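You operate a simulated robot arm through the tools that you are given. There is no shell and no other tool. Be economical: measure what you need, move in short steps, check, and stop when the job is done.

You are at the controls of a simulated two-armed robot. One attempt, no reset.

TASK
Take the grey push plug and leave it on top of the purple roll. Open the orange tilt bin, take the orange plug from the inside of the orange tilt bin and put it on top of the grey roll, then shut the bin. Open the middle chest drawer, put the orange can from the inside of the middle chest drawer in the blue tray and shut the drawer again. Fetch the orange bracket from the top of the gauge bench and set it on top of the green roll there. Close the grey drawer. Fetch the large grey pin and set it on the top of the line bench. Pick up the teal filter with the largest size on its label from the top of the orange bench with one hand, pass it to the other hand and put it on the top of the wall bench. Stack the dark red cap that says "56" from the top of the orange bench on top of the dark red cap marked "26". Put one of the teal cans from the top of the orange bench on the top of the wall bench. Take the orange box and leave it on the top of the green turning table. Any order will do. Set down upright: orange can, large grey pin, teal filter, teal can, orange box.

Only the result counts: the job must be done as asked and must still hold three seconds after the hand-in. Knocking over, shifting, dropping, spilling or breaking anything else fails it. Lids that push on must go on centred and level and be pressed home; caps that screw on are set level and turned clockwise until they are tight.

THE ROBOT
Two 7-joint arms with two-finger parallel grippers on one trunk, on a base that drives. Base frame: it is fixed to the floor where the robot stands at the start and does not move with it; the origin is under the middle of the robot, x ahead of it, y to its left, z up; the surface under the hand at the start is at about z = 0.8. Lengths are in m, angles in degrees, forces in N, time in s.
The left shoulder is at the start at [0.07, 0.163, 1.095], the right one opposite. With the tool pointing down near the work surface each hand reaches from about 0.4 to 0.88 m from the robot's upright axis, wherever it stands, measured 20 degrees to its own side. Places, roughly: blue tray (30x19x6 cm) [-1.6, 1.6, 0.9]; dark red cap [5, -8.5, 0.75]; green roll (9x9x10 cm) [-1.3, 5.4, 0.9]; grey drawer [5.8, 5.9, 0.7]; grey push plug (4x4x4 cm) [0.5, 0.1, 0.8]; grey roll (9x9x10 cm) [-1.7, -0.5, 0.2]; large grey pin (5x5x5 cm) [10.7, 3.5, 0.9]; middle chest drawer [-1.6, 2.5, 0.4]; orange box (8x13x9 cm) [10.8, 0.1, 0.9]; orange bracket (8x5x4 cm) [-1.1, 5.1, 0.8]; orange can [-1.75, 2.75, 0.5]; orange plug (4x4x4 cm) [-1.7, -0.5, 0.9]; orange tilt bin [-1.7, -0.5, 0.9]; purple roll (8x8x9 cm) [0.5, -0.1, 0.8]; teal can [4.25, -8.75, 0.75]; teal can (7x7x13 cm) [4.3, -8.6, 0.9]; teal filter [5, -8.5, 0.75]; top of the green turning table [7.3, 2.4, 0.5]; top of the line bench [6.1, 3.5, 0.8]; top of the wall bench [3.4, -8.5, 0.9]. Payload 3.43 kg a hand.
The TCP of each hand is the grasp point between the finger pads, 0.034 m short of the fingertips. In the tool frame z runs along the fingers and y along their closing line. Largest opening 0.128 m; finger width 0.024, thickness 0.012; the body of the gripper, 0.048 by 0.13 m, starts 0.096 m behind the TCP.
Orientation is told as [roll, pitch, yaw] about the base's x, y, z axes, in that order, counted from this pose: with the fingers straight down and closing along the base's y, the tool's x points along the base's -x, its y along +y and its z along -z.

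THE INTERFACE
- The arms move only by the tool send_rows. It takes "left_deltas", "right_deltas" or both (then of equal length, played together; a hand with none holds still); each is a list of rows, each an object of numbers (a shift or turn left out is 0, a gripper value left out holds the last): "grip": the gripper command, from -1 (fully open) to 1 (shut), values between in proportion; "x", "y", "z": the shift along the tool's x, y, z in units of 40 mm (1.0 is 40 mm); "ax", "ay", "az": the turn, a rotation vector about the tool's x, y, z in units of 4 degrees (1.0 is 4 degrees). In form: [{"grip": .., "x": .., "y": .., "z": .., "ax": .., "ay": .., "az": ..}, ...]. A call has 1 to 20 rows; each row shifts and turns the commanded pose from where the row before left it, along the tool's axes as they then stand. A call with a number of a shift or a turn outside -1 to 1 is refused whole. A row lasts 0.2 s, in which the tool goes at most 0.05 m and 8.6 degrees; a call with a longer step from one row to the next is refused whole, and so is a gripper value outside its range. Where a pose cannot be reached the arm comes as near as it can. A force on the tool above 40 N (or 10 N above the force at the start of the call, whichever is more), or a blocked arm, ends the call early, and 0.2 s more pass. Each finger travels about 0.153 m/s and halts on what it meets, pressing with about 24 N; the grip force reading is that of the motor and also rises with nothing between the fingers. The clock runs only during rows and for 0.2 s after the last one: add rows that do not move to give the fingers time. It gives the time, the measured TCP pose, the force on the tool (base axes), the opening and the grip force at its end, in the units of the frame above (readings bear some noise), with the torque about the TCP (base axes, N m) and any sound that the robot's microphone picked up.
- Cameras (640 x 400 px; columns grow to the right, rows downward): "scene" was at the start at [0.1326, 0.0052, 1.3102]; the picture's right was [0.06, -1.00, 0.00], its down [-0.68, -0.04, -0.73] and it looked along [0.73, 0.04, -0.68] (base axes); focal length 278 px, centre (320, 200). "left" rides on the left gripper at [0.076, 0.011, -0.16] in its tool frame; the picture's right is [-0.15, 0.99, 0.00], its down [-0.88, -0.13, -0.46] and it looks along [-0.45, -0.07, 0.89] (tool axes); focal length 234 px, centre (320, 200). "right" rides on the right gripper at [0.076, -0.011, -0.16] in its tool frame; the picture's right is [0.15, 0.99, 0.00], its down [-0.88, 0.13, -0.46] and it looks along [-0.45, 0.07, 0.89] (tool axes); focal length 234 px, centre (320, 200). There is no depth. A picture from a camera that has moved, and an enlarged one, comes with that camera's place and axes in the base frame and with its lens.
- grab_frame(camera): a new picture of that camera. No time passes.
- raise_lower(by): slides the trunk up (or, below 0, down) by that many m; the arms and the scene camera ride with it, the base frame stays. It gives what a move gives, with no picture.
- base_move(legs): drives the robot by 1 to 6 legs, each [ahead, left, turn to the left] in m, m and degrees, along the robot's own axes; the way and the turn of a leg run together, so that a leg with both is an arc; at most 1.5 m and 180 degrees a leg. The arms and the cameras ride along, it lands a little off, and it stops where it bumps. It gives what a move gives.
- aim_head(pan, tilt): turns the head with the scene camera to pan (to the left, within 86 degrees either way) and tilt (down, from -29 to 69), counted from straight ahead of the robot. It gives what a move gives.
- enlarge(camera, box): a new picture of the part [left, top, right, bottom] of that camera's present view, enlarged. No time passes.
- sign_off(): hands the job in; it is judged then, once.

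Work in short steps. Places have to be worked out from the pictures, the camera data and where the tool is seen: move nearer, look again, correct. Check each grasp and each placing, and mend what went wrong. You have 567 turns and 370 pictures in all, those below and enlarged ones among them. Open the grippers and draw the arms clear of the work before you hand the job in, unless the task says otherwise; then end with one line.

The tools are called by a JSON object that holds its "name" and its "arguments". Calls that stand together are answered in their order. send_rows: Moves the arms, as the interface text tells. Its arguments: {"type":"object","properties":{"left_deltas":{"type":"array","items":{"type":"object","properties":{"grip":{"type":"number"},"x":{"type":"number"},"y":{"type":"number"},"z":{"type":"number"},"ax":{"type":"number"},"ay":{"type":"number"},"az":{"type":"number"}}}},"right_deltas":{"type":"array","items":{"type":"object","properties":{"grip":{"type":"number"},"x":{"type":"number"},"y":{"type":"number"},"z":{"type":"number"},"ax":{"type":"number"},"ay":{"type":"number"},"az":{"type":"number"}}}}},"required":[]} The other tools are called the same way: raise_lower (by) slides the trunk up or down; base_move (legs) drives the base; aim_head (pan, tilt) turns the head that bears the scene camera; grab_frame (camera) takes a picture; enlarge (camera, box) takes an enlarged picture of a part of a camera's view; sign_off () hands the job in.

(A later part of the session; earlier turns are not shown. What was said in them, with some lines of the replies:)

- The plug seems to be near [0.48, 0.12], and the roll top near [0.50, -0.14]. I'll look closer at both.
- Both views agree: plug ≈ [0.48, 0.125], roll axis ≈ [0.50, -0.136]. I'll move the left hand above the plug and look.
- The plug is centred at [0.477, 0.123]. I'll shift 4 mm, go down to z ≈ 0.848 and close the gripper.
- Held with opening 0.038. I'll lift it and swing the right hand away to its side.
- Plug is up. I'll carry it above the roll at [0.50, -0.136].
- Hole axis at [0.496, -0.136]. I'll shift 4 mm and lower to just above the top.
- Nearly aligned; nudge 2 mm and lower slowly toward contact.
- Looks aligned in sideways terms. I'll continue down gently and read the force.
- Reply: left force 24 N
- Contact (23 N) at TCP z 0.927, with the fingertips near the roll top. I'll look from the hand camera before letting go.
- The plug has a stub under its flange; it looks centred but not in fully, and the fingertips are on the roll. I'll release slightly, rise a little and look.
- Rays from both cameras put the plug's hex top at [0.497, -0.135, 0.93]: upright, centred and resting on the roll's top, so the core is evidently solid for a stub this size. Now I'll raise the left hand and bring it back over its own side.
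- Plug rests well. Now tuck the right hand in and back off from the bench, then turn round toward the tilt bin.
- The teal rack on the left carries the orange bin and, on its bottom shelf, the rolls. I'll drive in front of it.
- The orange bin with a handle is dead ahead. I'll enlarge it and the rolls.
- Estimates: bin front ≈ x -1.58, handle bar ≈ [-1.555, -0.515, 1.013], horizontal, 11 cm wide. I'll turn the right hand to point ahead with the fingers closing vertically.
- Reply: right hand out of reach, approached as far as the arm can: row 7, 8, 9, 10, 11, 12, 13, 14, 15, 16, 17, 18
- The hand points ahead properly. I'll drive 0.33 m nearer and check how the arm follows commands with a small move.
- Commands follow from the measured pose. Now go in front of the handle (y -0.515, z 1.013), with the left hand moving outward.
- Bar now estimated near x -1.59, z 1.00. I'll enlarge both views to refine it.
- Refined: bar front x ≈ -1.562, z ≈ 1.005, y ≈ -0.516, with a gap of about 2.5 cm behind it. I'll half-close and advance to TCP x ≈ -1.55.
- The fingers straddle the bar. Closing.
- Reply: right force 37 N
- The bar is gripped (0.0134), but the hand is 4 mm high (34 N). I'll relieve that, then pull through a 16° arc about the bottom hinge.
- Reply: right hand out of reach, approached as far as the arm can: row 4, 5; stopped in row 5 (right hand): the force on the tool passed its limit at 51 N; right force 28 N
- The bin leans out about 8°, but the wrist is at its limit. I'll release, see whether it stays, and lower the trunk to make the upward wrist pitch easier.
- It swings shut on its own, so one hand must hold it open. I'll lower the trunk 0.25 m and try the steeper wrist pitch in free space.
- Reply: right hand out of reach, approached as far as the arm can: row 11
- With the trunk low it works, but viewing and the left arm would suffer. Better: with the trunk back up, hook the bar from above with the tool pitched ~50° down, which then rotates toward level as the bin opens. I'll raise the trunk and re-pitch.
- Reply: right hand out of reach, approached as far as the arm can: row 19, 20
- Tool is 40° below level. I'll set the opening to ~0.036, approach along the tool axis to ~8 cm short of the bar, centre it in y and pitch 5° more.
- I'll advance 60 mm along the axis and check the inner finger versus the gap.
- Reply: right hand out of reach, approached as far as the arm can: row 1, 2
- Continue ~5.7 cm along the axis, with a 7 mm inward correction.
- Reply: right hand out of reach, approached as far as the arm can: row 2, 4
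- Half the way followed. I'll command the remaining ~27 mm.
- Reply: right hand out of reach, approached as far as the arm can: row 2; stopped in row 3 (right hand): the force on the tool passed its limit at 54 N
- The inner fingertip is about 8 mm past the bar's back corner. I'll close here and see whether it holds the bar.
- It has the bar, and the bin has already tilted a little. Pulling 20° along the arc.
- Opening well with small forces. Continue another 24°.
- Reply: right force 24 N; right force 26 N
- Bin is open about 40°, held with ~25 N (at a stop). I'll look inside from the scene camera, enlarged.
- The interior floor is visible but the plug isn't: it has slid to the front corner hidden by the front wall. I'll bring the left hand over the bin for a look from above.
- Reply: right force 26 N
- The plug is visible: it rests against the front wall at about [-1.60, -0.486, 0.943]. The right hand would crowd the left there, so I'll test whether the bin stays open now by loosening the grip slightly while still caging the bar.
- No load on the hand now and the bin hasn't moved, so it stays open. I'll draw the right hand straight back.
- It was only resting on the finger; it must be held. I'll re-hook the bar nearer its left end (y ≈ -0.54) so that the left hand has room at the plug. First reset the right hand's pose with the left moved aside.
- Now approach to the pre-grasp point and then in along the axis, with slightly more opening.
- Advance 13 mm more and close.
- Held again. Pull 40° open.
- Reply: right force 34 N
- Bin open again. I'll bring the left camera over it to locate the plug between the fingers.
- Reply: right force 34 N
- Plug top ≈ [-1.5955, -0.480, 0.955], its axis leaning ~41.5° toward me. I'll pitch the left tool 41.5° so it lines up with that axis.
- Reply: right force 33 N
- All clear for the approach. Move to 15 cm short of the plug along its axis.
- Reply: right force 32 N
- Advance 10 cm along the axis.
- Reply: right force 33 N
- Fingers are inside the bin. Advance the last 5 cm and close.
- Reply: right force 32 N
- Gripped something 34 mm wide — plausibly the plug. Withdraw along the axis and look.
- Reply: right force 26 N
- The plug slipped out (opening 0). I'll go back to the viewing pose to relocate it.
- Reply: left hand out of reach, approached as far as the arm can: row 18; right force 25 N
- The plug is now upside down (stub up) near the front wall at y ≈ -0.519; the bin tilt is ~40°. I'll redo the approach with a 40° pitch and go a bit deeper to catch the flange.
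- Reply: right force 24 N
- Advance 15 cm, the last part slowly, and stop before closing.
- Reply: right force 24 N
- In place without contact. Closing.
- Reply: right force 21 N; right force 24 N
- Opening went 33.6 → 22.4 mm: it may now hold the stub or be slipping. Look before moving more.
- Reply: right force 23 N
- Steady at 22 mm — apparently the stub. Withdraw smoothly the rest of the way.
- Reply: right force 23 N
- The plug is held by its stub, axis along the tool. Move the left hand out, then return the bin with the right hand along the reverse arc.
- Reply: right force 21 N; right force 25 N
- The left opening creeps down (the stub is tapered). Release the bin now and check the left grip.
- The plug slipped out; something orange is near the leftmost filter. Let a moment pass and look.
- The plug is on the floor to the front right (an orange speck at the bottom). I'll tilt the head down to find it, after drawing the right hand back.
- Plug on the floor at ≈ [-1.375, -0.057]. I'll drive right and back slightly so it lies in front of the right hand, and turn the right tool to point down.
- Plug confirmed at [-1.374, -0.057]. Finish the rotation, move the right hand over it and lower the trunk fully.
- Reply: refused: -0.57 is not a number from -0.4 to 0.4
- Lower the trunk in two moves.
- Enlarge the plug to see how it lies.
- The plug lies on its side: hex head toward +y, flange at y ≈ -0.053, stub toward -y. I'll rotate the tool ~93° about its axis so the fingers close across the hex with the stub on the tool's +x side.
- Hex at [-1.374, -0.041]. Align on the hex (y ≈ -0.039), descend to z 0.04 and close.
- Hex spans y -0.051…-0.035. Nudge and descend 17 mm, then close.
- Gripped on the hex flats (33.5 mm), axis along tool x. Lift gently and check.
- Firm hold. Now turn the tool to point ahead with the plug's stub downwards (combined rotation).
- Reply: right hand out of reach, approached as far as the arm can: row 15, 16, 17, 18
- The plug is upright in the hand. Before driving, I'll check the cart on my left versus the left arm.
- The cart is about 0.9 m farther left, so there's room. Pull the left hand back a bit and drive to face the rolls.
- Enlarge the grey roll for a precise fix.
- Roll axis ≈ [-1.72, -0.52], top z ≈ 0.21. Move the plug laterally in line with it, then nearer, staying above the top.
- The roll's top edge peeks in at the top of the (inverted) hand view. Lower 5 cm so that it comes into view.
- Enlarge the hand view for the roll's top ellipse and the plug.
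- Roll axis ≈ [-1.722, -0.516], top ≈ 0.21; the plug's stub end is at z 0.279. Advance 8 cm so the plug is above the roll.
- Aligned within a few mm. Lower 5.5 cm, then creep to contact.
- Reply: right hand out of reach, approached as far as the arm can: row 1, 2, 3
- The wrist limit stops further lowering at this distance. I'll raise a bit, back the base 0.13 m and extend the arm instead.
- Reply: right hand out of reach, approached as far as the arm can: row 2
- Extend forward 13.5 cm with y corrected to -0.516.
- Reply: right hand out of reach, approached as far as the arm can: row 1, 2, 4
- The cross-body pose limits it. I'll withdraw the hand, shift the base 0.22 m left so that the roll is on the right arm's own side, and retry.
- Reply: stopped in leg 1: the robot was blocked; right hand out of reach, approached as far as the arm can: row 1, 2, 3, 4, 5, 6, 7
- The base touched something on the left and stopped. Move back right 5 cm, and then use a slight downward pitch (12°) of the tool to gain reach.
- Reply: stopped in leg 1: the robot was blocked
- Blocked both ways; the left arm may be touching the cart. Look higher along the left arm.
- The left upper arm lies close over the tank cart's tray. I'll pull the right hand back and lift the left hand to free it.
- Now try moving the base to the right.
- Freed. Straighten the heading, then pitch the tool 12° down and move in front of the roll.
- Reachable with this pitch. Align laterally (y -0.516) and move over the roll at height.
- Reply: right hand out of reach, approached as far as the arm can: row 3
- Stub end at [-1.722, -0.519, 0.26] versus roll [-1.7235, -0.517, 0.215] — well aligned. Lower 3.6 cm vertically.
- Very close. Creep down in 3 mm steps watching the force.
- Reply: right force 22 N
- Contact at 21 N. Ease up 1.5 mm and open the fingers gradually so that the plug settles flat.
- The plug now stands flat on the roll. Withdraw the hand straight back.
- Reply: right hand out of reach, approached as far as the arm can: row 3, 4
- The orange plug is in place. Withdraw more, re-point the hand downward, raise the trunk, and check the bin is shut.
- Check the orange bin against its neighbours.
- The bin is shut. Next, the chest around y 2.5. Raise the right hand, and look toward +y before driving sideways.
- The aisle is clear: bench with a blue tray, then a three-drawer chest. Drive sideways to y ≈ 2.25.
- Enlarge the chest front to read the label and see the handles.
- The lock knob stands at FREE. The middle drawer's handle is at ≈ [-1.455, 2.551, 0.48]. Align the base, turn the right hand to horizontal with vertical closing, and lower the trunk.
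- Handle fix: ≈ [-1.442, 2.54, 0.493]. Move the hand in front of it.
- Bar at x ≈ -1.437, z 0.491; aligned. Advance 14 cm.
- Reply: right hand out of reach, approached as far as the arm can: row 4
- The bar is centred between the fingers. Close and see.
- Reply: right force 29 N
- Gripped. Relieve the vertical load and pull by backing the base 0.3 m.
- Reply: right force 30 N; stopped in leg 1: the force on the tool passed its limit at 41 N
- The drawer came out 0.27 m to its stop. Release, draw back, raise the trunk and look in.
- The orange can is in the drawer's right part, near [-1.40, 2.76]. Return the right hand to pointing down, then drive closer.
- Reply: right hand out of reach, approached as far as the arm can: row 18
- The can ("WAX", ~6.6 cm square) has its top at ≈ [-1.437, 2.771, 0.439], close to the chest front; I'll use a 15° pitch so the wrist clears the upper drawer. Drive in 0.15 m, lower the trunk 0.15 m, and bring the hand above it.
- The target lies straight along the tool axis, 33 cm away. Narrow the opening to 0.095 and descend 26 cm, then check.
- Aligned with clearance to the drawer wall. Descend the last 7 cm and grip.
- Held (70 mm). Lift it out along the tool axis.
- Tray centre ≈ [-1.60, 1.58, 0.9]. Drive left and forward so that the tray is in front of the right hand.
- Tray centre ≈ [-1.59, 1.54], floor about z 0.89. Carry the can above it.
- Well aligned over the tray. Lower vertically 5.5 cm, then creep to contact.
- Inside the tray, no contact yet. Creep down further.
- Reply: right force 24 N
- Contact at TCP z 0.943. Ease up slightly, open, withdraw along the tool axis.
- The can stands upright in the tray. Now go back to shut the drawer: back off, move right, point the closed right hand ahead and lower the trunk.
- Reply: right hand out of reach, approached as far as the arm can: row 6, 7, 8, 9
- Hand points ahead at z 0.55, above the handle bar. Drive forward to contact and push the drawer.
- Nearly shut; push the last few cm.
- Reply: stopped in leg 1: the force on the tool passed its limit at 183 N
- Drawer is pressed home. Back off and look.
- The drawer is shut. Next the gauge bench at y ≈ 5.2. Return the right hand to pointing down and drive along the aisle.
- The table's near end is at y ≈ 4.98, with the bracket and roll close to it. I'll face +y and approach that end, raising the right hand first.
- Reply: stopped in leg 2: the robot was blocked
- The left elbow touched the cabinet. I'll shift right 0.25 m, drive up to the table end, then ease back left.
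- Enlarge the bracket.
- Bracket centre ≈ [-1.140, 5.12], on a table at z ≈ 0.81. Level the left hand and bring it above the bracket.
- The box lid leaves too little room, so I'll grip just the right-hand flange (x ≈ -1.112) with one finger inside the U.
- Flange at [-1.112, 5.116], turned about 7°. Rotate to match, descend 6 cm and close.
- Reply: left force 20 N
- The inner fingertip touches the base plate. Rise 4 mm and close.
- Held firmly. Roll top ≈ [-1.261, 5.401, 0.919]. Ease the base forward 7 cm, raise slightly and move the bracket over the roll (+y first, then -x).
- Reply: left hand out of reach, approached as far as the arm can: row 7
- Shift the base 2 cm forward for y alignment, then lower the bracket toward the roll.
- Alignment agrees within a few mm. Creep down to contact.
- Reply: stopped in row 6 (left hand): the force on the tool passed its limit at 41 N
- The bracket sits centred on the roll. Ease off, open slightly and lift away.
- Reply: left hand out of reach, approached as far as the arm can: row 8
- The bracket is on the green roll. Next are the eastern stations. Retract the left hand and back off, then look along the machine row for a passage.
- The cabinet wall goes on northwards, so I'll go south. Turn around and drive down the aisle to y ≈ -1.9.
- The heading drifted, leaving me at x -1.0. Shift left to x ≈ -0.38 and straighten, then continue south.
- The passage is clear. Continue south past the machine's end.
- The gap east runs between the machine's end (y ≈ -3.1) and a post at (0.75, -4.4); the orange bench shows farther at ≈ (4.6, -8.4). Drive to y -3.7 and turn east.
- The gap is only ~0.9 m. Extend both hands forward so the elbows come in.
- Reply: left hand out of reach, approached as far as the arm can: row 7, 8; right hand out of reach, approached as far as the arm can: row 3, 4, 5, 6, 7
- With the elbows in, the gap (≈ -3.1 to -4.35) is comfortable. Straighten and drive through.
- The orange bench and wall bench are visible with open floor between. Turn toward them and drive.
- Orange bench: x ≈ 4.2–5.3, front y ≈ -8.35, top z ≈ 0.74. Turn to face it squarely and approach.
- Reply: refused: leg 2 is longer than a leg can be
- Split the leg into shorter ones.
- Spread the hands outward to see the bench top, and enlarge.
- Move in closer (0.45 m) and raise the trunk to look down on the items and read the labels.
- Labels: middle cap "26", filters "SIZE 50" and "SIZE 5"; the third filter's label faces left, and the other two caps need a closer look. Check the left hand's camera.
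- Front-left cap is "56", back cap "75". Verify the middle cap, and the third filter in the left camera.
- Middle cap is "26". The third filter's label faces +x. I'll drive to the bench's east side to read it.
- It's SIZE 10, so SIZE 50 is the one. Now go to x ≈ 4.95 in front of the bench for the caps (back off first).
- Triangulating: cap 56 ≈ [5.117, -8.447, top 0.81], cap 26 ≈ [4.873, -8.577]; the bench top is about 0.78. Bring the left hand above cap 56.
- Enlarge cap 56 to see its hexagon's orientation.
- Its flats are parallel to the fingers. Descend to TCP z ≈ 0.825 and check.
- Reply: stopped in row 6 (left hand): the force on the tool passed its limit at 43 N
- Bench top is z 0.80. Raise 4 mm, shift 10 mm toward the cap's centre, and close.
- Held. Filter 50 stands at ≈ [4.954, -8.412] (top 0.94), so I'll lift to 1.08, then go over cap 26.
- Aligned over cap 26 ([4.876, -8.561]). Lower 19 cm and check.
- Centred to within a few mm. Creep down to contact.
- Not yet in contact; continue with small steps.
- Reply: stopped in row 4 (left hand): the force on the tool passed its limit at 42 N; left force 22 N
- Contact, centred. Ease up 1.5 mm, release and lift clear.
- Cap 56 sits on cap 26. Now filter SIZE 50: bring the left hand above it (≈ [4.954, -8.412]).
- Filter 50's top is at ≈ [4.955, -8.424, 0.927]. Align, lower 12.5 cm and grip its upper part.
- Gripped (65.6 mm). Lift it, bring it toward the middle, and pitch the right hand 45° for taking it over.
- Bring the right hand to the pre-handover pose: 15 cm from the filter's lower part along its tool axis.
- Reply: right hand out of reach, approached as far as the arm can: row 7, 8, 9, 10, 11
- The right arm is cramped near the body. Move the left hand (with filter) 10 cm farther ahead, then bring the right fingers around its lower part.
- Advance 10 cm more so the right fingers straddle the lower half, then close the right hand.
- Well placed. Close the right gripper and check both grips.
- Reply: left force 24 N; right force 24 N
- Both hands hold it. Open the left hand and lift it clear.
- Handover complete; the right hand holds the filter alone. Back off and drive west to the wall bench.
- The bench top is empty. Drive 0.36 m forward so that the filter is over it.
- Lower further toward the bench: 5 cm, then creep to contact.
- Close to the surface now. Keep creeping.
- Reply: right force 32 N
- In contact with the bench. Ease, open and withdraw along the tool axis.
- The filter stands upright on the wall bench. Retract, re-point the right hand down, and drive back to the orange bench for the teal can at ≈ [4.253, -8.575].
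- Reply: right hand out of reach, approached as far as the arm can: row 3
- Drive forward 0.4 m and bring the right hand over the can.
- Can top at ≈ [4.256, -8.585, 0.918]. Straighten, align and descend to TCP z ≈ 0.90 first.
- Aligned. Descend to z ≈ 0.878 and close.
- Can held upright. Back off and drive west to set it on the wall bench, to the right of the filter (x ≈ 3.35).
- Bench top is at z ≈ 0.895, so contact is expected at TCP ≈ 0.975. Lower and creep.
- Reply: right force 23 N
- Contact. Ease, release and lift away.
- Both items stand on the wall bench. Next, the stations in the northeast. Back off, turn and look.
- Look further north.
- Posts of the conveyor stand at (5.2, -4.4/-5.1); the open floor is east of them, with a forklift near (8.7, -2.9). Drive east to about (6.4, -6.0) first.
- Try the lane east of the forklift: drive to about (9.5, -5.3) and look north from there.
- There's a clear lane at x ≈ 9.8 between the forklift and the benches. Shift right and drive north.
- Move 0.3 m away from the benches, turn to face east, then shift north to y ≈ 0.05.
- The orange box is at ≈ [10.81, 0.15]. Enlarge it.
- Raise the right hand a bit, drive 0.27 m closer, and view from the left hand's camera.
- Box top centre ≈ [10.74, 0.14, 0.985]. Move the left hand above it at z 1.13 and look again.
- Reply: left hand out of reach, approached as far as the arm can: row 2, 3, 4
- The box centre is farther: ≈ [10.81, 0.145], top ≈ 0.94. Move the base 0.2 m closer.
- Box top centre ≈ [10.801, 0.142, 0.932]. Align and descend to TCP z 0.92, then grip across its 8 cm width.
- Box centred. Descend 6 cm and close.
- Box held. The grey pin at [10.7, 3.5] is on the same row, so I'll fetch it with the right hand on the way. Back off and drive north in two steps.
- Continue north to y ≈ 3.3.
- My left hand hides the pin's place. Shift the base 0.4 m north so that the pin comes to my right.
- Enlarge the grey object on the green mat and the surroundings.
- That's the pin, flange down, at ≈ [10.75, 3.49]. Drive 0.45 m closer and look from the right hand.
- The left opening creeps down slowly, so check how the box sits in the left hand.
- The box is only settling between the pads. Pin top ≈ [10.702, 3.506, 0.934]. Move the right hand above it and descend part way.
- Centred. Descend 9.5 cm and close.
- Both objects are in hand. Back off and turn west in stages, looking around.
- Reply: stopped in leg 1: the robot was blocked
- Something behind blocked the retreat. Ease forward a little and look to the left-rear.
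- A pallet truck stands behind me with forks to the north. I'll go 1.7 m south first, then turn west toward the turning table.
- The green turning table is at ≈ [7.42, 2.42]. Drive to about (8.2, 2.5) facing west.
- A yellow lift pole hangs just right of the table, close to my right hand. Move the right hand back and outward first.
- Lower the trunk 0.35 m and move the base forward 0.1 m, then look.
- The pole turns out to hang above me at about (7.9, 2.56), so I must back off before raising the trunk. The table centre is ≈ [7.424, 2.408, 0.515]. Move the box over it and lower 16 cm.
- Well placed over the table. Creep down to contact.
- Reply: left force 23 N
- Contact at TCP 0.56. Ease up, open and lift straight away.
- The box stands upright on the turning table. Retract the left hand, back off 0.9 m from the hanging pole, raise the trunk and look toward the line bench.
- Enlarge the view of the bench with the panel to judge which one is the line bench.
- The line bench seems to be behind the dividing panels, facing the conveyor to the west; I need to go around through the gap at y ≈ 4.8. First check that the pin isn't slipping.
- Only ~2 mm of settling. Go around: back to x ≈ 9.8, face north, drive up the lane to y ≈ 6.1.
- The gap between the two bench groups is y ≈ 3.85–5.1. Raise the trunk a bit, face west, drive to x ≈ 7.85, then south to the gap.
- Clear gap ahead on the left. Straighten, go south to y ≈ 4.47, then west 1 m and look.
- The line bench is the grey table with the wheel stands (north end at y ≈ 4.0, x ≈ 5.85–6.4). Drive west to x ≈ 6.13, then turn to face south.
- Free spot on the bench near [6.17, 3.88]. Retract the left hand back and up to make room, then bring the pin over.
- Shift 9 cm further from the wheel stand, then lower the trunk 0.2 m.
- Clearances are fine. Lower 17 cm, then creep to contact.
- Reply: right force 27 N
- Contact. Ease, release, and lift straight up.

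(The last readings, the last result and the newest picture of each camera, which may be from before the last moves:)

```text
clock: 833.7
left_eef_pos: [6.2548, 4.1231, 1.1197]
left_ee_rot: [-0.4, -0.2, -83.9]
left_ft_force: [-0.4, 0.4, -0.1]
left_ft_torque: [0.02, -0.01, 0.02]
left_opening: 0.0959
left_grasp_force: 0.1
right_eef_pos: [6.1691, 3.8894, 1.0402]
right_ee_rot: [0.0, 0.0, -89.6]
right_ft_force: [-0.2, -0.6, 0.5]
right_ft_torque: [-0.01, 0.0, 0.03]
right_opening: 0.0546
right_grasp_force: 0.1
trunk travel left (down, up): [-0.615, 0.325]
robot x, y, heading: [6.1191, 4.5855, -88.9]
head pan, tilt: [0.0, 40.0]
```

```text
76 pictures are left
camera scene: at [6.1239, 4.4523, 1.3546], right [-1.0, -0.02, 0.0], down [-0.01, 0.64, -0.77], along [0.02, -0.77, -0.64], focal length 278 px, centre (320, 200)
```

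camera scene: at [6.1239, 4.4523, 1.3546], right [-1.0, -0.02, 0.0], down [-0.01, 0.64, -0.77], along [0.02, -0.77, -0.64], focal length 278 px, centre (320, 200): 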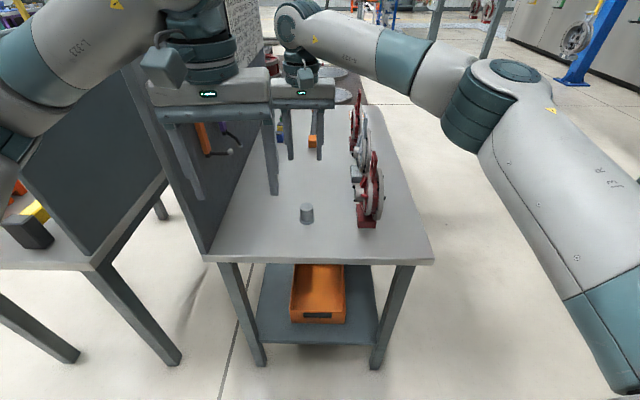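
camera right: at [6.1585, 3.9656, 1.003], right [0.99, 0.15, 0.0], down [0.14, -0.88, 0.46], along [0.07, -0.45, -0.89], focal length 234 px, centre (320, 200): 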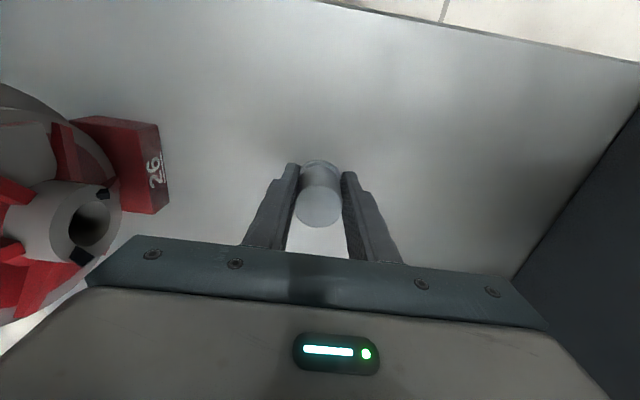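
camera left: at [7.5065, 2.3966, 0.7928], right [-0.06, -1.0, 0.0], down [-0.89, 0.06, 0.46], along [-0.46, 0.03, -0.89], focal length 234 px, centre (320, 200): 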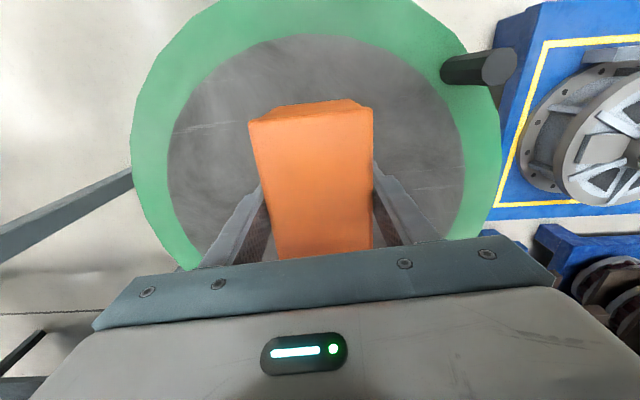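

The pin stands upright on the line bench. Last: the grey drawer at [5.8, 5.9, 0.7]. Raise the trunk, turn right by 180° and look.

{"name": "raise_lower", "arguments": {"by": 0.25}}

{"name": "base_move", "arguments": {"legs": [[0, 0, -130]]}}

{"name": "aim_head", "arguments": {"pan": -40, "tilt": 30}}

{"name": "grab_frame", "arguments": {"camera": "scene"}}

```text
clock: 836.2
left_eef_pos: [6.2547, 4.1241, 1.3695]
left_ee_rot: [-0.3, -0.2, -83.9]
left_ft_force: [0.0, 0.7, 0.0]
left_ft_torque: [0.02, 0.02, -0.04]
left_opening: 0.0959
left_grasp_force: 0.0
right_eef_pos: [6.1718, 3.8878, 1.2908]
right_ee_rot: [0.0, 0.0, -89.6]
right_ft_force: [0.4, 0.1, 1.2]
right_ft_torque: [0.03, 0.01, 0.0]
right_opening: 0.0542
right_grasp_force: 0.0
trunk travel left (down, up): [-0.865, 0.075]
robot x, y, heading: [6.1215, 4.5923, -88.7]
head pan, tilt: [0.0, 40.0]
```

```text
clock: 842.1
left_eef_pos: [5.6865, 4.8001, 1.3691]
left_ee_rot: [-0.3, -0.4, 144.1]
left_ft_force: [0.4, 0.4, 1.4]
left_ft_torque: [0.02, 0.0, 0.01]
left_opening: 0.0961
left_grasp_force: 0.0
right_eef_pos: [5.5693, 5.019, 1.2908]
right_ee_rot: [-0.1, 0.0, 138.4]
right_ft_force: [-0.8, 0.2, 0.0]
right_ft_torque: [0.01, 0.02, -0.01]
right_opening: 0.0544
right_grasp_force: 0.1
trunk travel left (down, up): [-0.865, 0.075]
robot x, y, heading: [6.1232, 4.5865, 139.0]
head pan, tilt: [0.0, 40.0]
```

```text
clock: 843.2
left_eef_pos: [5.6882, 4.8007, 1.3693]
left_ee_rot: [-0.3, -0.3, 144.0]
left_ft_force: [0.3, -0.4, 1.0]
left_ft_torque: [0.02, 0.0, -0.01]
left_opening: 0.0961
left_grasp_force: 0.1
right_eef_pos: [5.5708, 5.0191, 1.2919]
right_ee_rot: [-0.1, 0.0, 138.3]
right_ft_force: [-0.3, 0.0, -0.8]
right_ft_torque: [0.01, 0.0, -0.02]
right_opening: 0.0543
right_grasp_force: 0.0
trunk travel left (down, up): [-0.865, 0.075]
robot x, y, heading: [6.1229, 4.5902, 139.1]
head pan, tilt: [-40.0, 30.0]
```

```text
75 pictures are left
camera scene: at [6.0684, 4.7105, 1.6201], right [0.99, 0.16, 0.0], down [0.08, -0.49, -0.87], along [-0.14, 0.85, -0.5], focal length 278 px, centre (320, 200)
```

scene: 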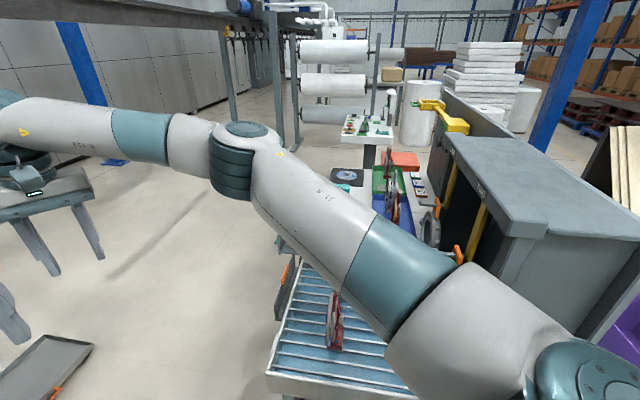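

The drawer will be on the west side of the roller bench. I'll raise both hands high, turn to face east, back out to x ≈ 5.0 and slide north.

{"name": "send_rows", "arguments": {"left_deltas": [{"z": -0.8}, {"z": -0.8}, {"z": -0.8}, {}, {}, {}], "right_deltas": [{"z": -0.9}, {"z": -0.9}, {"z": -0.9}, {"z": -0.9}, {"z": -0.9}, {}]}}

{"name": "base_move", "arguments": {"legs": [[0, 0, -139], [-1.1, 0, 0]]}}

{"name": "aim_head", "arguments": {"pan": 45, "tilt": 30}}

{"name": "grab_frame", "arguments": {"camera": "scene"}}

```text
clock: 844.6
left_eef_pos: [5.6874, 4.8019, 1.4683]
left_ee_rot: [-0.3, -0.3, 144.1]
left_ft_force: [0.0, -0.4, -0.4]
left_ft_torque: [-0.02, -0.01, -0.01]
left_opening: 0.0959
left_grasp_force: 0.0
right_eef_pos: [5.5679, 5.0204, 1.4721]
right_ee_rot: [0.0, 0.1, 138.4]
right_ft_force: [-0.5, 1.0, -0.9]
right_ft_torque: [-0.02, 0.01, 0.0]
right_opening: 0.0542
right_grasp_force: 0.1
trunk travel left (down, up): [-0.865, 0.075]
robot x, y, heading: [6.1235, 4.5853, 139.2]
head pan, tilt: [-40.0, 30.0]
```

```text
clock: 855.9
left_eef_pos: [5.5044, 4.7222, 1.4686]
left_ee_rot: [-0.3, -0.4, 4.4]
left_ft_force: [0.0, -0.3, 0.5]
left_ft_torque: [0.0, -0.04, -0.02]
left_opening: 0.0962
left_grasp_force: 0.1
right_eef_pos: [5.7392, 4.6348, 1.4743]
right_ee_rot: [-0.1, -0.1, -1.3]
right_ft_force: [-0.5, -0.2, -0.5]
right_ft_torque: [0.02, -0.05, 0.0]
right_opening: 0.0543
right_grasp_force: 0.1
trunk travel left (down, up): [-0.865, 0.075]
robot x, y, heading: [5.0384, 4.6023, -0.2]
head pan, tilt: [-40.0, 30.0]
stopped in leg 2: the robot was blocked; the commanded pose is now the measured one
```

```text
clock: 857.5
left_eef_pos: [5.5071, 4.7231, 1.4664]
left_ee_rot: [-0.3, -0.1, 4.4]
left_ft_force: [0.0, 0.0, 0.1]
left_ft_torque: [-0.01, 0.0, 0.02]
left_opening: 0.0959
left_grasp_force: 0.0
right_eef_pos: [5.7405, 4.6353, 1.4715]
right_ee_rot: [0.1, 0.0, -1.3]
right_ft_force: [0.6, -0.6, 0.4]
right_ft_torque: [0.01, 0.01, 0.02]
right_opening: 0.0545
right_grasp_force: 0.1
trunk travel left (down, up): [-0.865, 0.075]
robot x, y, heading: [5.0409, 4.6056, -0.3]
head pan, tilt: [45.0, 30.0]
```

```text
74 pictures are left
camera scene: at [5.1532, 4.6691, 1.62], right [0.7, -0.71, 0.0], down [-0.36, -0.35, -0.87], along [0.62, 0.61, -0.5], focal length 278 px, centre (320, 200)
```

scene: 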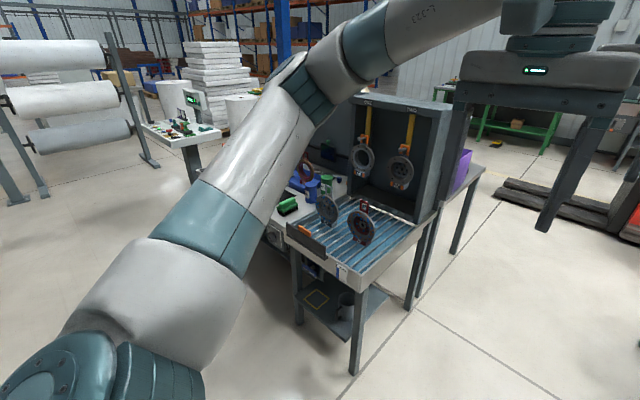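

Ease forward slightly and slide north to y ≈ 5.85, then look at the bench front.

{"name": "base_move", "arguments": {"legs": [[0.06, 0, 0], [0, 1.25, 0]]}}

{"name": "aim_head", "arguments": {"pan": 0, "tilt": 48}}

{"name": "grab_frame", "arguments": {"camera": "scene"}}

```text
clock: 864.5
left_eef_pos: [5.5953, 5.9776, 1.4663]
left_ee_rot: [-0.3, -0.3, 3.1]
left_ft_force: [-0.1, -0.4, 0.0]
left_ft_torque: [0.04, 0.0, -0.04]
left_opening: 0.0958
left_grasp_force: 0.1
right_eef_pos: [5.8266, 5.8842, 1.4711]
right_ee_rot: [-0.1, 0.0, -2.8]
right_ft_force: [0.8, 0.4, -0.1]
right_ft_torque: [0.0, 0.02, -0.03]
right_opening: 0.0543
right_grasp_force: 0.0
trunk travel left (down, up): [-0.865, 0.075]
robot x, y, heading: [5.1268, 5.871, -1.3]
head pan, tilt: [45.0, 30.0]
```

```text
clock: 865.6
left_eef_pos: [5.5953, 5.9787, 1.4676]
left_ee_rot: [-0.3, -0.4, 2.9]
left_ft_force: [0.0, -0.2, -0.6]
left_ft_torque: [0.02, 0.0, 0.01]
left_opening: 0.096
left_grasp_force: 0.1
right_eef_pos: [5.8268, 5.8858, 1.4725]
right_ee_rot: [0.0, 0.1, -2.7]
right_ft_force: [0.5, 0.7, -0.2]
right_ft_torque: [-0.03, 0.04, -0.01]
right_opening: 0.0543
right_grasp_force: 0.0
trunk travel left (down, up): [-0.865, 0.075]
robot x, y, heading: [5.1209, 5.8681, -1.9]
head pan, tilt: [0.0, 48.0]
```

```text
73 pictures are left
camera scene: at [5.2523, 5.8686, 1.5933], right [-0.03, -1.0, 0.0], down [-0.74, 0.02, -0.67], along [0.67, -0.02, -0.74], focal length 278 px, centre (320, 200)
```

scene: 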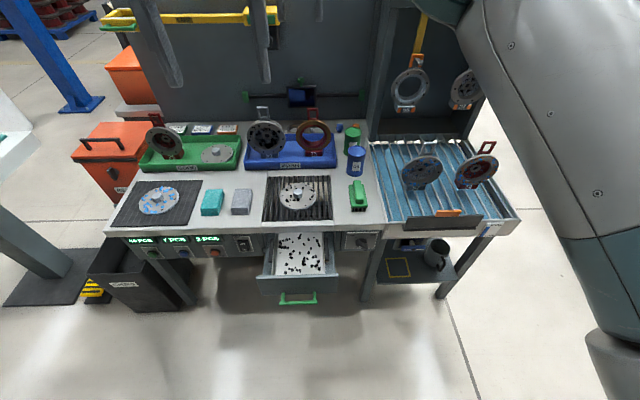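

The grey drawer is open at ≈ [5.68, 5.93], with a green handle. Pull the right hand back to a safe place, close the left hand, pitch it 30°, then lower the trunk.

{"name": "send_rows", "arguments": {"right_deltas": [{"x": 0.9, "y": -0.5}, {"x": 0.9, "y": -0.5}, {"x": 0.9, "y": -0.5}, {"x": 0.9, "y": -0.5}, {"x": 0.9, "y": -0.5}, {"x": 0.9, "y": -0.5}, {"x": 0.9, "y": -0.5}, {"x": 0.6, "y": -0.5}, {"grip": 0.5}], "left_deltas": [{"grip": 1}, {"ay": -0.95}, {"ay": -0.95}, {"ay": -0.95}, {"ay": -0.95}, {"ay": -0.95}, {"ay": -0.95}, {"ay": -0.95}, {"ay": -0.95}]}}

{"name": "raise_lower", "arguments": {"by": -0.4}}

{"name": "grab_frame", "arguments": {"camera": "scene"}}

{"name": "grab_frame", "arguments": {"camera": "left"}}

```text
clock: 867.6
left_eef_pos: [5.5942, 5.9807, 1.4662]
left_ee_rot: [-0.4, -30.7, 3.1]
left_ft_force: [-0.2, -0.7, -0.4]
left_ft_torque: [-0.02, 0.03, -0.02]
left_opening: 0.0
left_grasp_force: 24.3
right_eef_pos: [5.5439, 5.7396, 1.4714]
right_ee_rot: [-0.1, 0.0, -2.7]
right_ft_force: [-0.2, -0.3, -1.0]
right_ft_torque: [0.02, 0.0, 0.01]
right_opening: 0.0321
right_grasp_force: 0.0
trunk travel left (down, up): [-0.865, 0.075]
robot x, y, heading: [5.1254, 5.8751, -2.2]
head pan, tilt: [0.0, 48.0]
```

```text
clock: 871.4
left_eef_pos: [5.5939, 5.9801, 1.0673]
left_ee_rot: [-0.4, -30.7, 3.3]
left_ft_force: [0.2, -0.8, -0.4]
left_ft_torque: [0.03, 0.02, -0.01]
left_opening: 0.0
left_grasp_force: 24.1
right_eef_pos: [5.5443, 5.7397, 1.0729]
right_ee_rot: [0.0, 0.0, -2.7]
right_ft_force: [0.2, 0.1, 0.5]
right_ft_torque: [-0.02, 0.03, 0.01]
right_opening: 0.032
right_grasp_force: 0.0
trunk travel left (down, up): [-0.465, 0.475]
robot x, y, heading: [5.1224, 5.8727, -1.9]
head pan, tilt: [0.0, 48.0]
```

```text
72 pictures are left
camera scene: at [5.2521, 5.8686, 1.1933], right [-0.03, -1.0, 0.0], down [-0.74, 0.03, -0.67], along [0.67, -0.02, -0.74], focal length 278 px, centre (320, 200)
```

scene: 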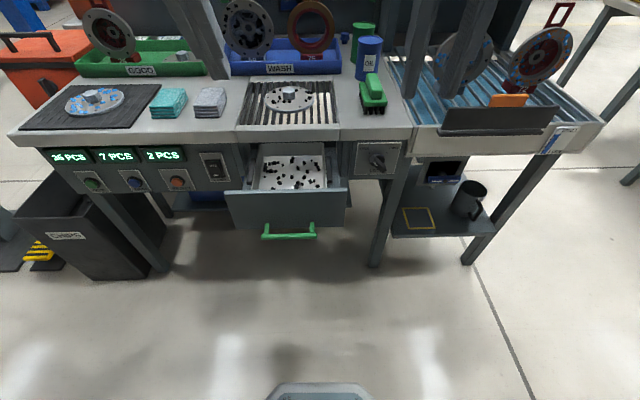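

```text
71 pictures are left
camera left: at [5.4476, 5.9838, 1.1663], right [0.07, 0.99, 0.07], down [0.53, -0.1, 0.84], along [0.84, -0.03, -0.54], focal length 234 px, centre (320, 200)
```

left: 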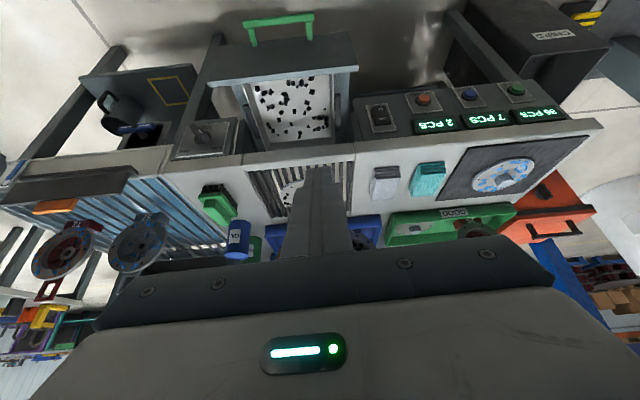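

The drawer face's top edge is ≈ [5.668, 5.925, 0.762]; the bench front is at x ≈ 5.80. Lower the left fist to TCP z ≈ 0.76 just in front of it.

{"name": "send_rows", "arguments": {"left_deltas": [{"z": 0.828, "x": 0.49, "y": -0.172}, {"z": 0.828, "x": 0.49, "y": -0.172}, {"z": 0.828, "x": 0.49, "y": -0.172}, {"z": 0.828, "x": 0.49, "y": -0.172}, {"z": 0.828, "x": 0.49, "y": -0.172}, {"z": 0.828, "x": 0.49, "y": -0.172}, {"z": 0.828, "x": 0.49, "y": -0.172}, {"z": 0.8, "x": 0.49, "y": -0.172}, {}]}}

{"name": "grab_frame", "arguments": {"camera": "scene"}}

{"name": "grab_frame", "arguments": {"camera": "left"}}

```text
clock: 873.4
left_eef_pos: [5.5962, 5.9226, 0.7585]
left_ee_rot: [-0.4, -30.7, 3.2]
left_ft_force: [-0.8, 0.8, 0.1]
left_ft_torque: [0.0, 0.0, 0.03]
left_opening: 0.0001
left_grasp_force: 23.9
right_eef_pos: [5.5431, 5.7387, 1.0719]
right_ee_rot: [0.0, 0.0, -2.7]
right_ft_force: [1.3, -0.1, 0.8]
right_ft_torque: [0.01, 0.01, -0.02]
right_opening: 0.0321
right_grasp_force: 0.0
trunk travel left (down, up): [-0.465, 0.475]
robot x, y, heading: [5.1206, 5.8709, -1.8]
head pan, tilt: [0.0, 48.0]
```

```text
70 pictures are left
camera scene: at [5.2519, 5.8686, 1.1933], right [-0.03, -1.0, 0.0], down [-0.74, 0.03, -0.67], along [0.67, -0.02, -0.74], focal length 278 px, centre (320, 200)
```

scene: 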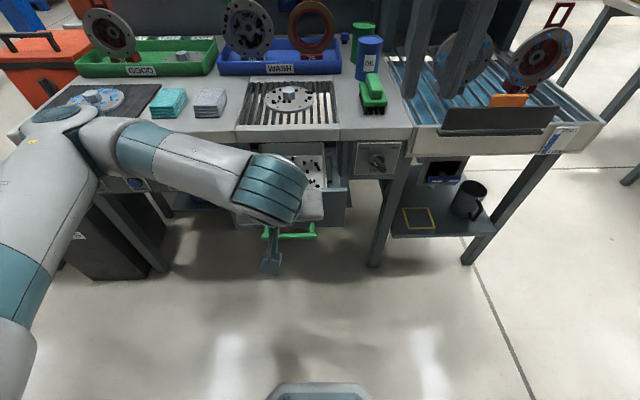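

```text
69 pictures are left
camera left: at [5.4504, 5.9266, 0.8585], right [0.07, 0.99, 0.07], down [0.53, -0.1, 0.84], along [0.84, -0.03, -0.54], focal length 234 px, centre (320, 200)
```

left: 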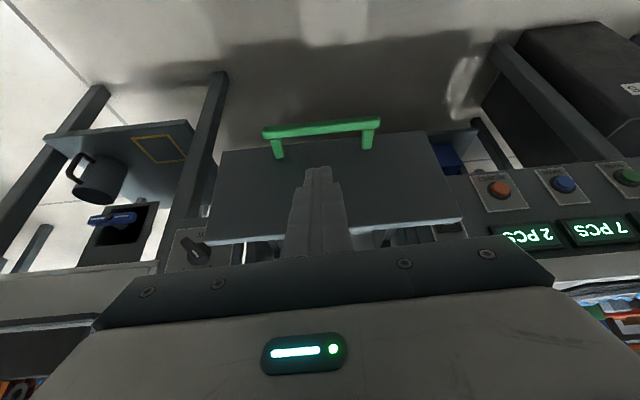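

The fist faces the drawer front, above the handle. Push ahead slowly in 1 cm steps.

{"name": "send_rows", "arguments": {"left_deltas": [{"z": 0.128, "x": -0.215}, {"z": 0.128, "x": -0.215}, {"z": 0.128, "x": -0.215}, {"z": 0.128, "x": -0.215}, {"z": 0.128, "x": -0.215}, {"z": 0.128, "x": -0.215}, {"z": 0.128, "x": -0.215}, {"z": 0.128, "x": -0.215}, {"z": 0.128, "x": -0.215}, {"z": 0.128, "x": -0.215}, {"z": 0.128, "x": -0.215}, {"z": 0.128, "x": -0.215}, {}]}}

{"name": "grab_frame", "arguments": {"camera": "left"}}

```text
clock: 876.2
left_eef_pos: [5.7167, 5.9295, 0.7612]
left_ee_rot: [-0.2, -30.7, 3.2]
left_ft_force: [-0.9, -0.9, -0.2]
left_ft_torque: [-0.03, -0.05, -0.02]
left_opening: 0.0
left_grasp_force: 24.4
right_eef_pos: [5.5445, 5.7397, 1.0731]
right_ee_rot: [0.0, 0.0, -2.7]
right_ft_force: [0.0, 0.0, 0.3]
right_ft_torque: [0.01, 0.01, 0.0]
right_opening: 0.0319
right_grasp_force: 0.0
trunk travel left (down, up): [-0.465, 0.475]
robot x, y, heading: [5.1226, 5.8713, -1.9]
head pan, tilt: [0.0, 48.0]
```

```text
68 pictures are left
camera left: at [5.5698, 5.9335, 0.8605], right [0.07, 0.99, 0.07], down [0.53, -0.1, 0.84], along [0.84, -0.03, -0.54], focal length 234 px, centre (320, 200)
```

left: 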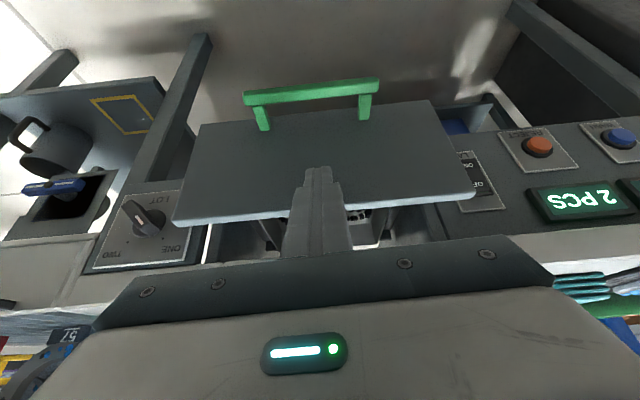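

Continue pushing.

{"name": "send_rows", "arguments": {"left_deltas": [{"z": 0.128, "x": -0.215}, {"z": 0.128, "x": -0.215}, {"z": 0.128, "x": -0.215}, {"z": 0.128, "x": -0.215}, {"z": 0.128, "x": -0.215}, {"z": 0.128, "x": -0.215}, {}]}}

{"name": "grab_frame", "arguments": {"camera": "left"}}

{"name": "grab_frame", "arguments": {"camera": "scene"}}

```text
clock: 877.8
left_eef_pos: [5.7763, 5.9317, 0.7607]
left_ee_rot: [-0.3, -30.7, 3.2]
left_ft_force: [0.0, 0.5, -0.2]
left_ft_torque: [-0.02, 0.01, -0.01]
left_opening: 0.0001
left_grasp_force: 24.3
right_eef_pos: [5.5441, 5.7394, 1.0724]
right_ee_rot: [0.0, 0.0, -2.8]
right_ft_force: [0.3, 0.1, 0.1]
right_ft_torque: [-0.02, 0.02, -0.01]
right_opening: 0.032
right_grasp_force: 0.0
trunk travel left (down, up): [-0.465, 0.475]
robot x, y, heading: [5.1242, 5.8758, -2.0]
head pan, tilt: [0.0, 48.0]
```

```text
67 pictures are left
camera left: at [5.6301, 5.936, 0.8592], right [0.07, 0.99, 0.07], down [0.53, -0.1, 0.84], along [0.84, -0.03, -0.54], focal length 234 px, centre (320, 200)
```

left: 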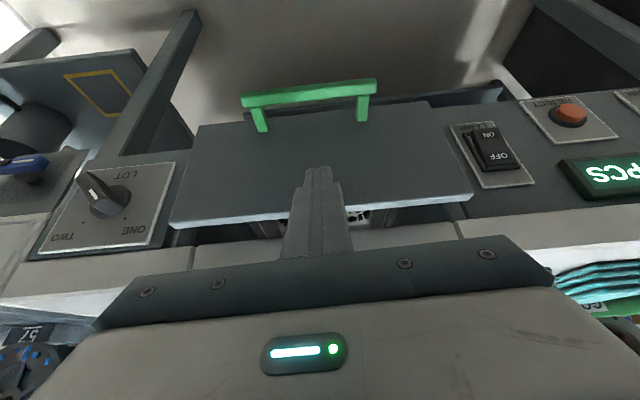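

```text
66 pictures are left
camera scene: at [5.2521, 5.8686, 1.1933], right [-0.03, -1.0, 0.0], down [-0.74, 0.03, -0.67], along [0.67, -0.02, -0.74], focal length 278 px, centre (320, 200)
```

scene: 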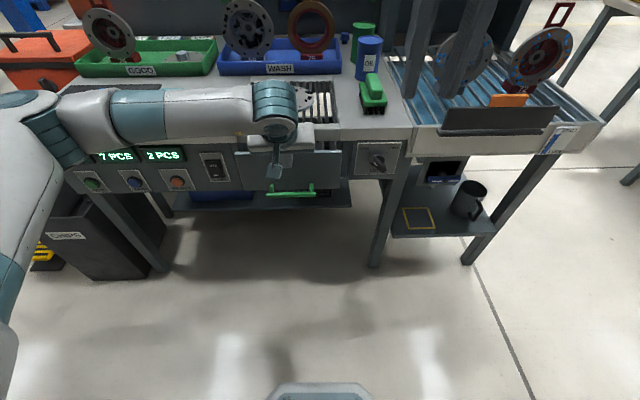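

The drawer follows easily. Continue in 6 mm steps until it stops.

{"name": "send_rows", "arguments": {"left_deltas": [{"z": 0.077, "x": -0.129}, {"z": 0.077, "x": -0.129}, {"z": 0.077, "x": -0.129}, {"z": 0.077, "x": -0.129}, {"z": 0.077, "x": -0.129}, {"z": 0.077, "x": -0.129}, {}]}}

{"name": "grab_frame", "arguments": {"camera": "left"}}

```text
clock: 879.4
left_eef_pos: [5.8128, 5.9349, 0.7608]
left_ee_rot: [-0.4, -30.7, 3.3]
left_ft_force: [1.0, -0.4, -0.4]
left_ft_torque: [-0.01, 0.0, -0.01]
left_opening: 0.0
left_grasp_force: 24.2
right_eef_pos: [5.5452, 5.7393, 1.072]
right_ee_rot: [0.1, 0.0, -2.7]
right_ft_force: [-0.9, -0.3, -0.4]
right_ft_torque: [0.02, -0.01, -0.01]
right_opening: 0.032
right_grasp_force: 0.1
trunk travel left (down, up): [-0.465, 0.475]
robot x, y, heading: [5.121, 5.8734, -1.8]
head pan, tilt: [0.0, 48.0]
```

```text
65 pictures are left
camera left: at [5.6656, 5.9388, 0.8599], right [0.07, 0.99, 0.07], down [0.53, -0.1, 0.84], along [0.84, -0.03, -0.54], focal length 234 px, centre (320, 200)
```

left: 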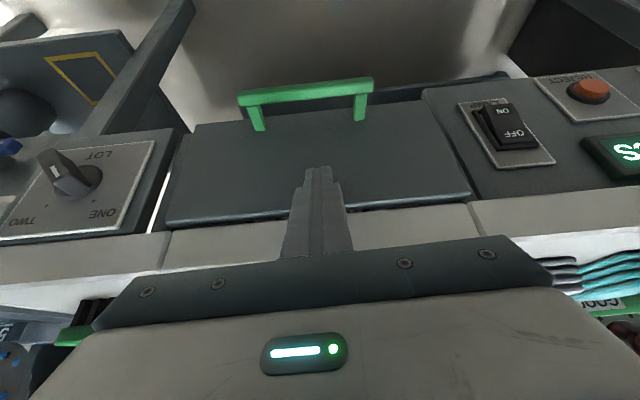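

Almost flush. A few more small steps until I feel the stop.

{"name": "send_rows", "arguments": {"left_deltas": [{"z": 0.05, "x": -0.086}, {"z": 0.05, "x": -0.086}, {"z": 0.05, "x": -0.086}, {"z": 0.05, "x": -0.086}, {"z": 0.05, "x": -0.086}, {}]}}

{"name": "grab_frame", "arguments": {"camera": "left"}}

```text
clock: 880.1
left_eef_pos: [5.8133, 5.9342, 0.7587]
left_ee_rot: [-0.2, -30.1, 2.8]
left_ft_force: [-18.0, 0.0, 7.3]
left_ft_torque: [0.05, 0.15, -0.02]
left_opening: 0.0001
left_grasp_force: 23.8
right_eef_pos: [5.5416, 5.7396, 1.0724]
right_ee_rot: [0.0, -0.2, -2.7]
right_ft_force: [0.5, 0.4, -0.1]
right_ft_torque: [0.0, 0.02, -0.01]
right_opening: 0.032
right_grasp_force: 0.0
trunk travel left (down, up): [-0.465, 0.475]
robot x, y, heading: [5.1242, 5.8709, -1.8]
head pan, tilt: [0.0, 48.0]
stopped in row 3 (left hand): the force on the tool passed its limit at 44 N (the readings are from after the stop); the commanded pose is now the measured one
```

```text
64 pictures are left
camera left: at [5.6678, 5.939, 0.8598], right [0.08, 0.99, 0.07], down [0.54, -0.1, 0.84], along [0.84, -0.03, -0.54], focal length 234 px, centre (320, 200)
```

left: 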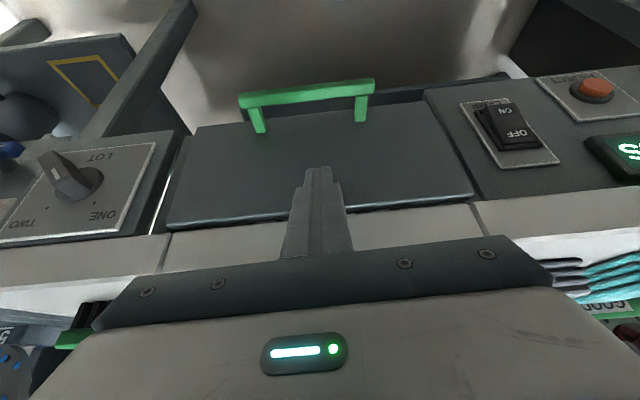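

The drawer is at its stop. Withdraw the fist and look.

{"name": "send_rows", "arguments": {"left_deltas": [{"z": -0.2, "x": 0.33}, {"z": -0.4, "x": 0.66}, {"z": -0.4, "x": 0.66}, {"z": -0.4, "x": 0.66}, {"z": -0.4, "x": 0.66}, {"z": -0.4, "x": 0.66}, {}]}}

{"name": "enlarge", "arguments": {"camera": "scene", "box": [160, 80, 440, 260]}}

```text
clock: 881.7
left_eef_pos: [5.6456, 5.9259, 0.7616]
left_ee_rot: [-0.4, -30.1, 3.0]
left_ft_force: [0.5, -1.0, -0.1]
left_ft_torque: [0.06, -0.02, -0.03]
left_opening: 0.0
left_grasp_force: 23.4
right_eef_pos: [5.5443, 5.7395, 1.0721]
right_ee_rot: [0.0, 0.0, -2.7]
right_ft_force: [0.4, 0.1, -0.3]
right_ft_torque: [-0.01, 0.0, 0.03]
right_opening: 0.0318
right_grasp_force: 0.0
trunk travel left (down, up): [-0.465, 0.475]
robot x, y, heading: [5.1214, 5.8708, -2.0]
head pan, tilt: [0.0, 48.0]
```

```text
2.22 times, centred on (300, 170) of scene
camera zoom: at [5.2517, 5.8689, 1.1932], right [-0.03, -1.0, 0.0], down [-0.74, 0.02, -0.67], along [0.67, -0.02, -0.74], focal length 617 px, centre (364, 267)
```

zoom: 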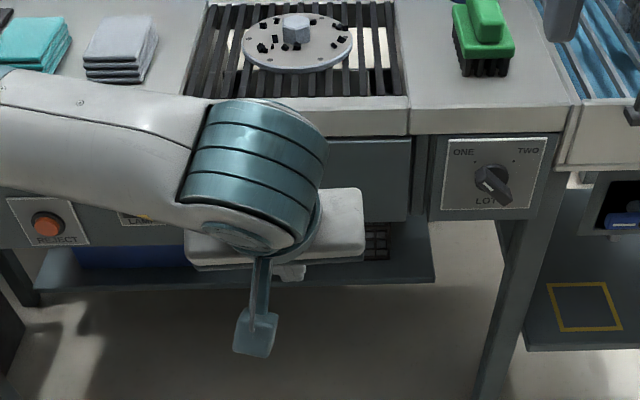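

The drawer is flush. Draw the left hand up and back, open both grippers, and take a last look.

{"name": "send_rows", "arguments": {"left_deltas": [{"z": -0.4, "x": 0.5}, {"z": -0.9}, {"z": -0.9}, {"z": -0.9}, {"z": -0.9}, {"z": -0.9}, {"grip": -0.5}, {"grip": -0.5}, {}], "right_deltas": [{}, {}, {}, {}, {}, {"z": -0.5}, {"grip": -0.5}, {"grip": -0.5}, {}]}}

{"name": "grab_frame", "arguments": {"camera": "scene"}}

```text
clock: 883.7
left_eef_pos: [5.5327, 5.9212, 0.9208]
left_ee_rot: [-0.3, -30.1, 2.9]
left_ft_force: [-0.1, -0.6, 0.6]
left_ft_torque: [0.02, 0.02, 0.0]
left_opening: 0.0961
left_grasp_force: 0.0
right_eef_pos: [5.5436, 5.7387, 1.0916]
right_ee_rot: [0.0, 0.0, -2.7]
right_ft_force: [-0.1, -0.7, 1.1]
right_ft_torque: [0.01, 0.02, 0.02]
right_opening: 0.0963
right_grasp_force: 0.1
trunk travel left (down, up): [-0.465, 0.475]
robot x, y, heading: [5.1231, 5.8724, -2.1]
head pan, tilt: [0.0, 48.0]
```

```text
62 pictures are left
camera scene: at [5.2517, 5.8688, 1.1932], right [-0.03, -1.0, 0.0], down [-0.74, 0.02, -0.67], along [0.67, -0.02, -0.74], focal length 278 px, centre (320, 200)
```

scene: 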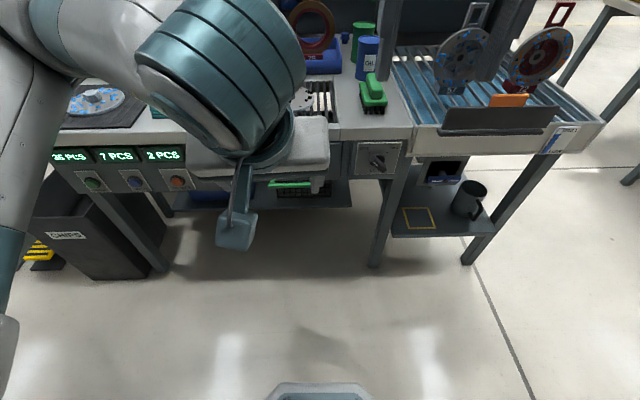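

All tasks are done, the hands are open and clear. Handing in.

{"name": "sign_off", "arguments": {}}

```text
The job is handed in.
```

All the tasks are carried out and the job is handed in. Two events could count against it. The orange plug fell to the floor on the way out of the bin; I picked it up and set it on the grey roll. The middle chest drawer was also pushed shut with a brief jolt of about 183 N, and I did not check the other item inside it.
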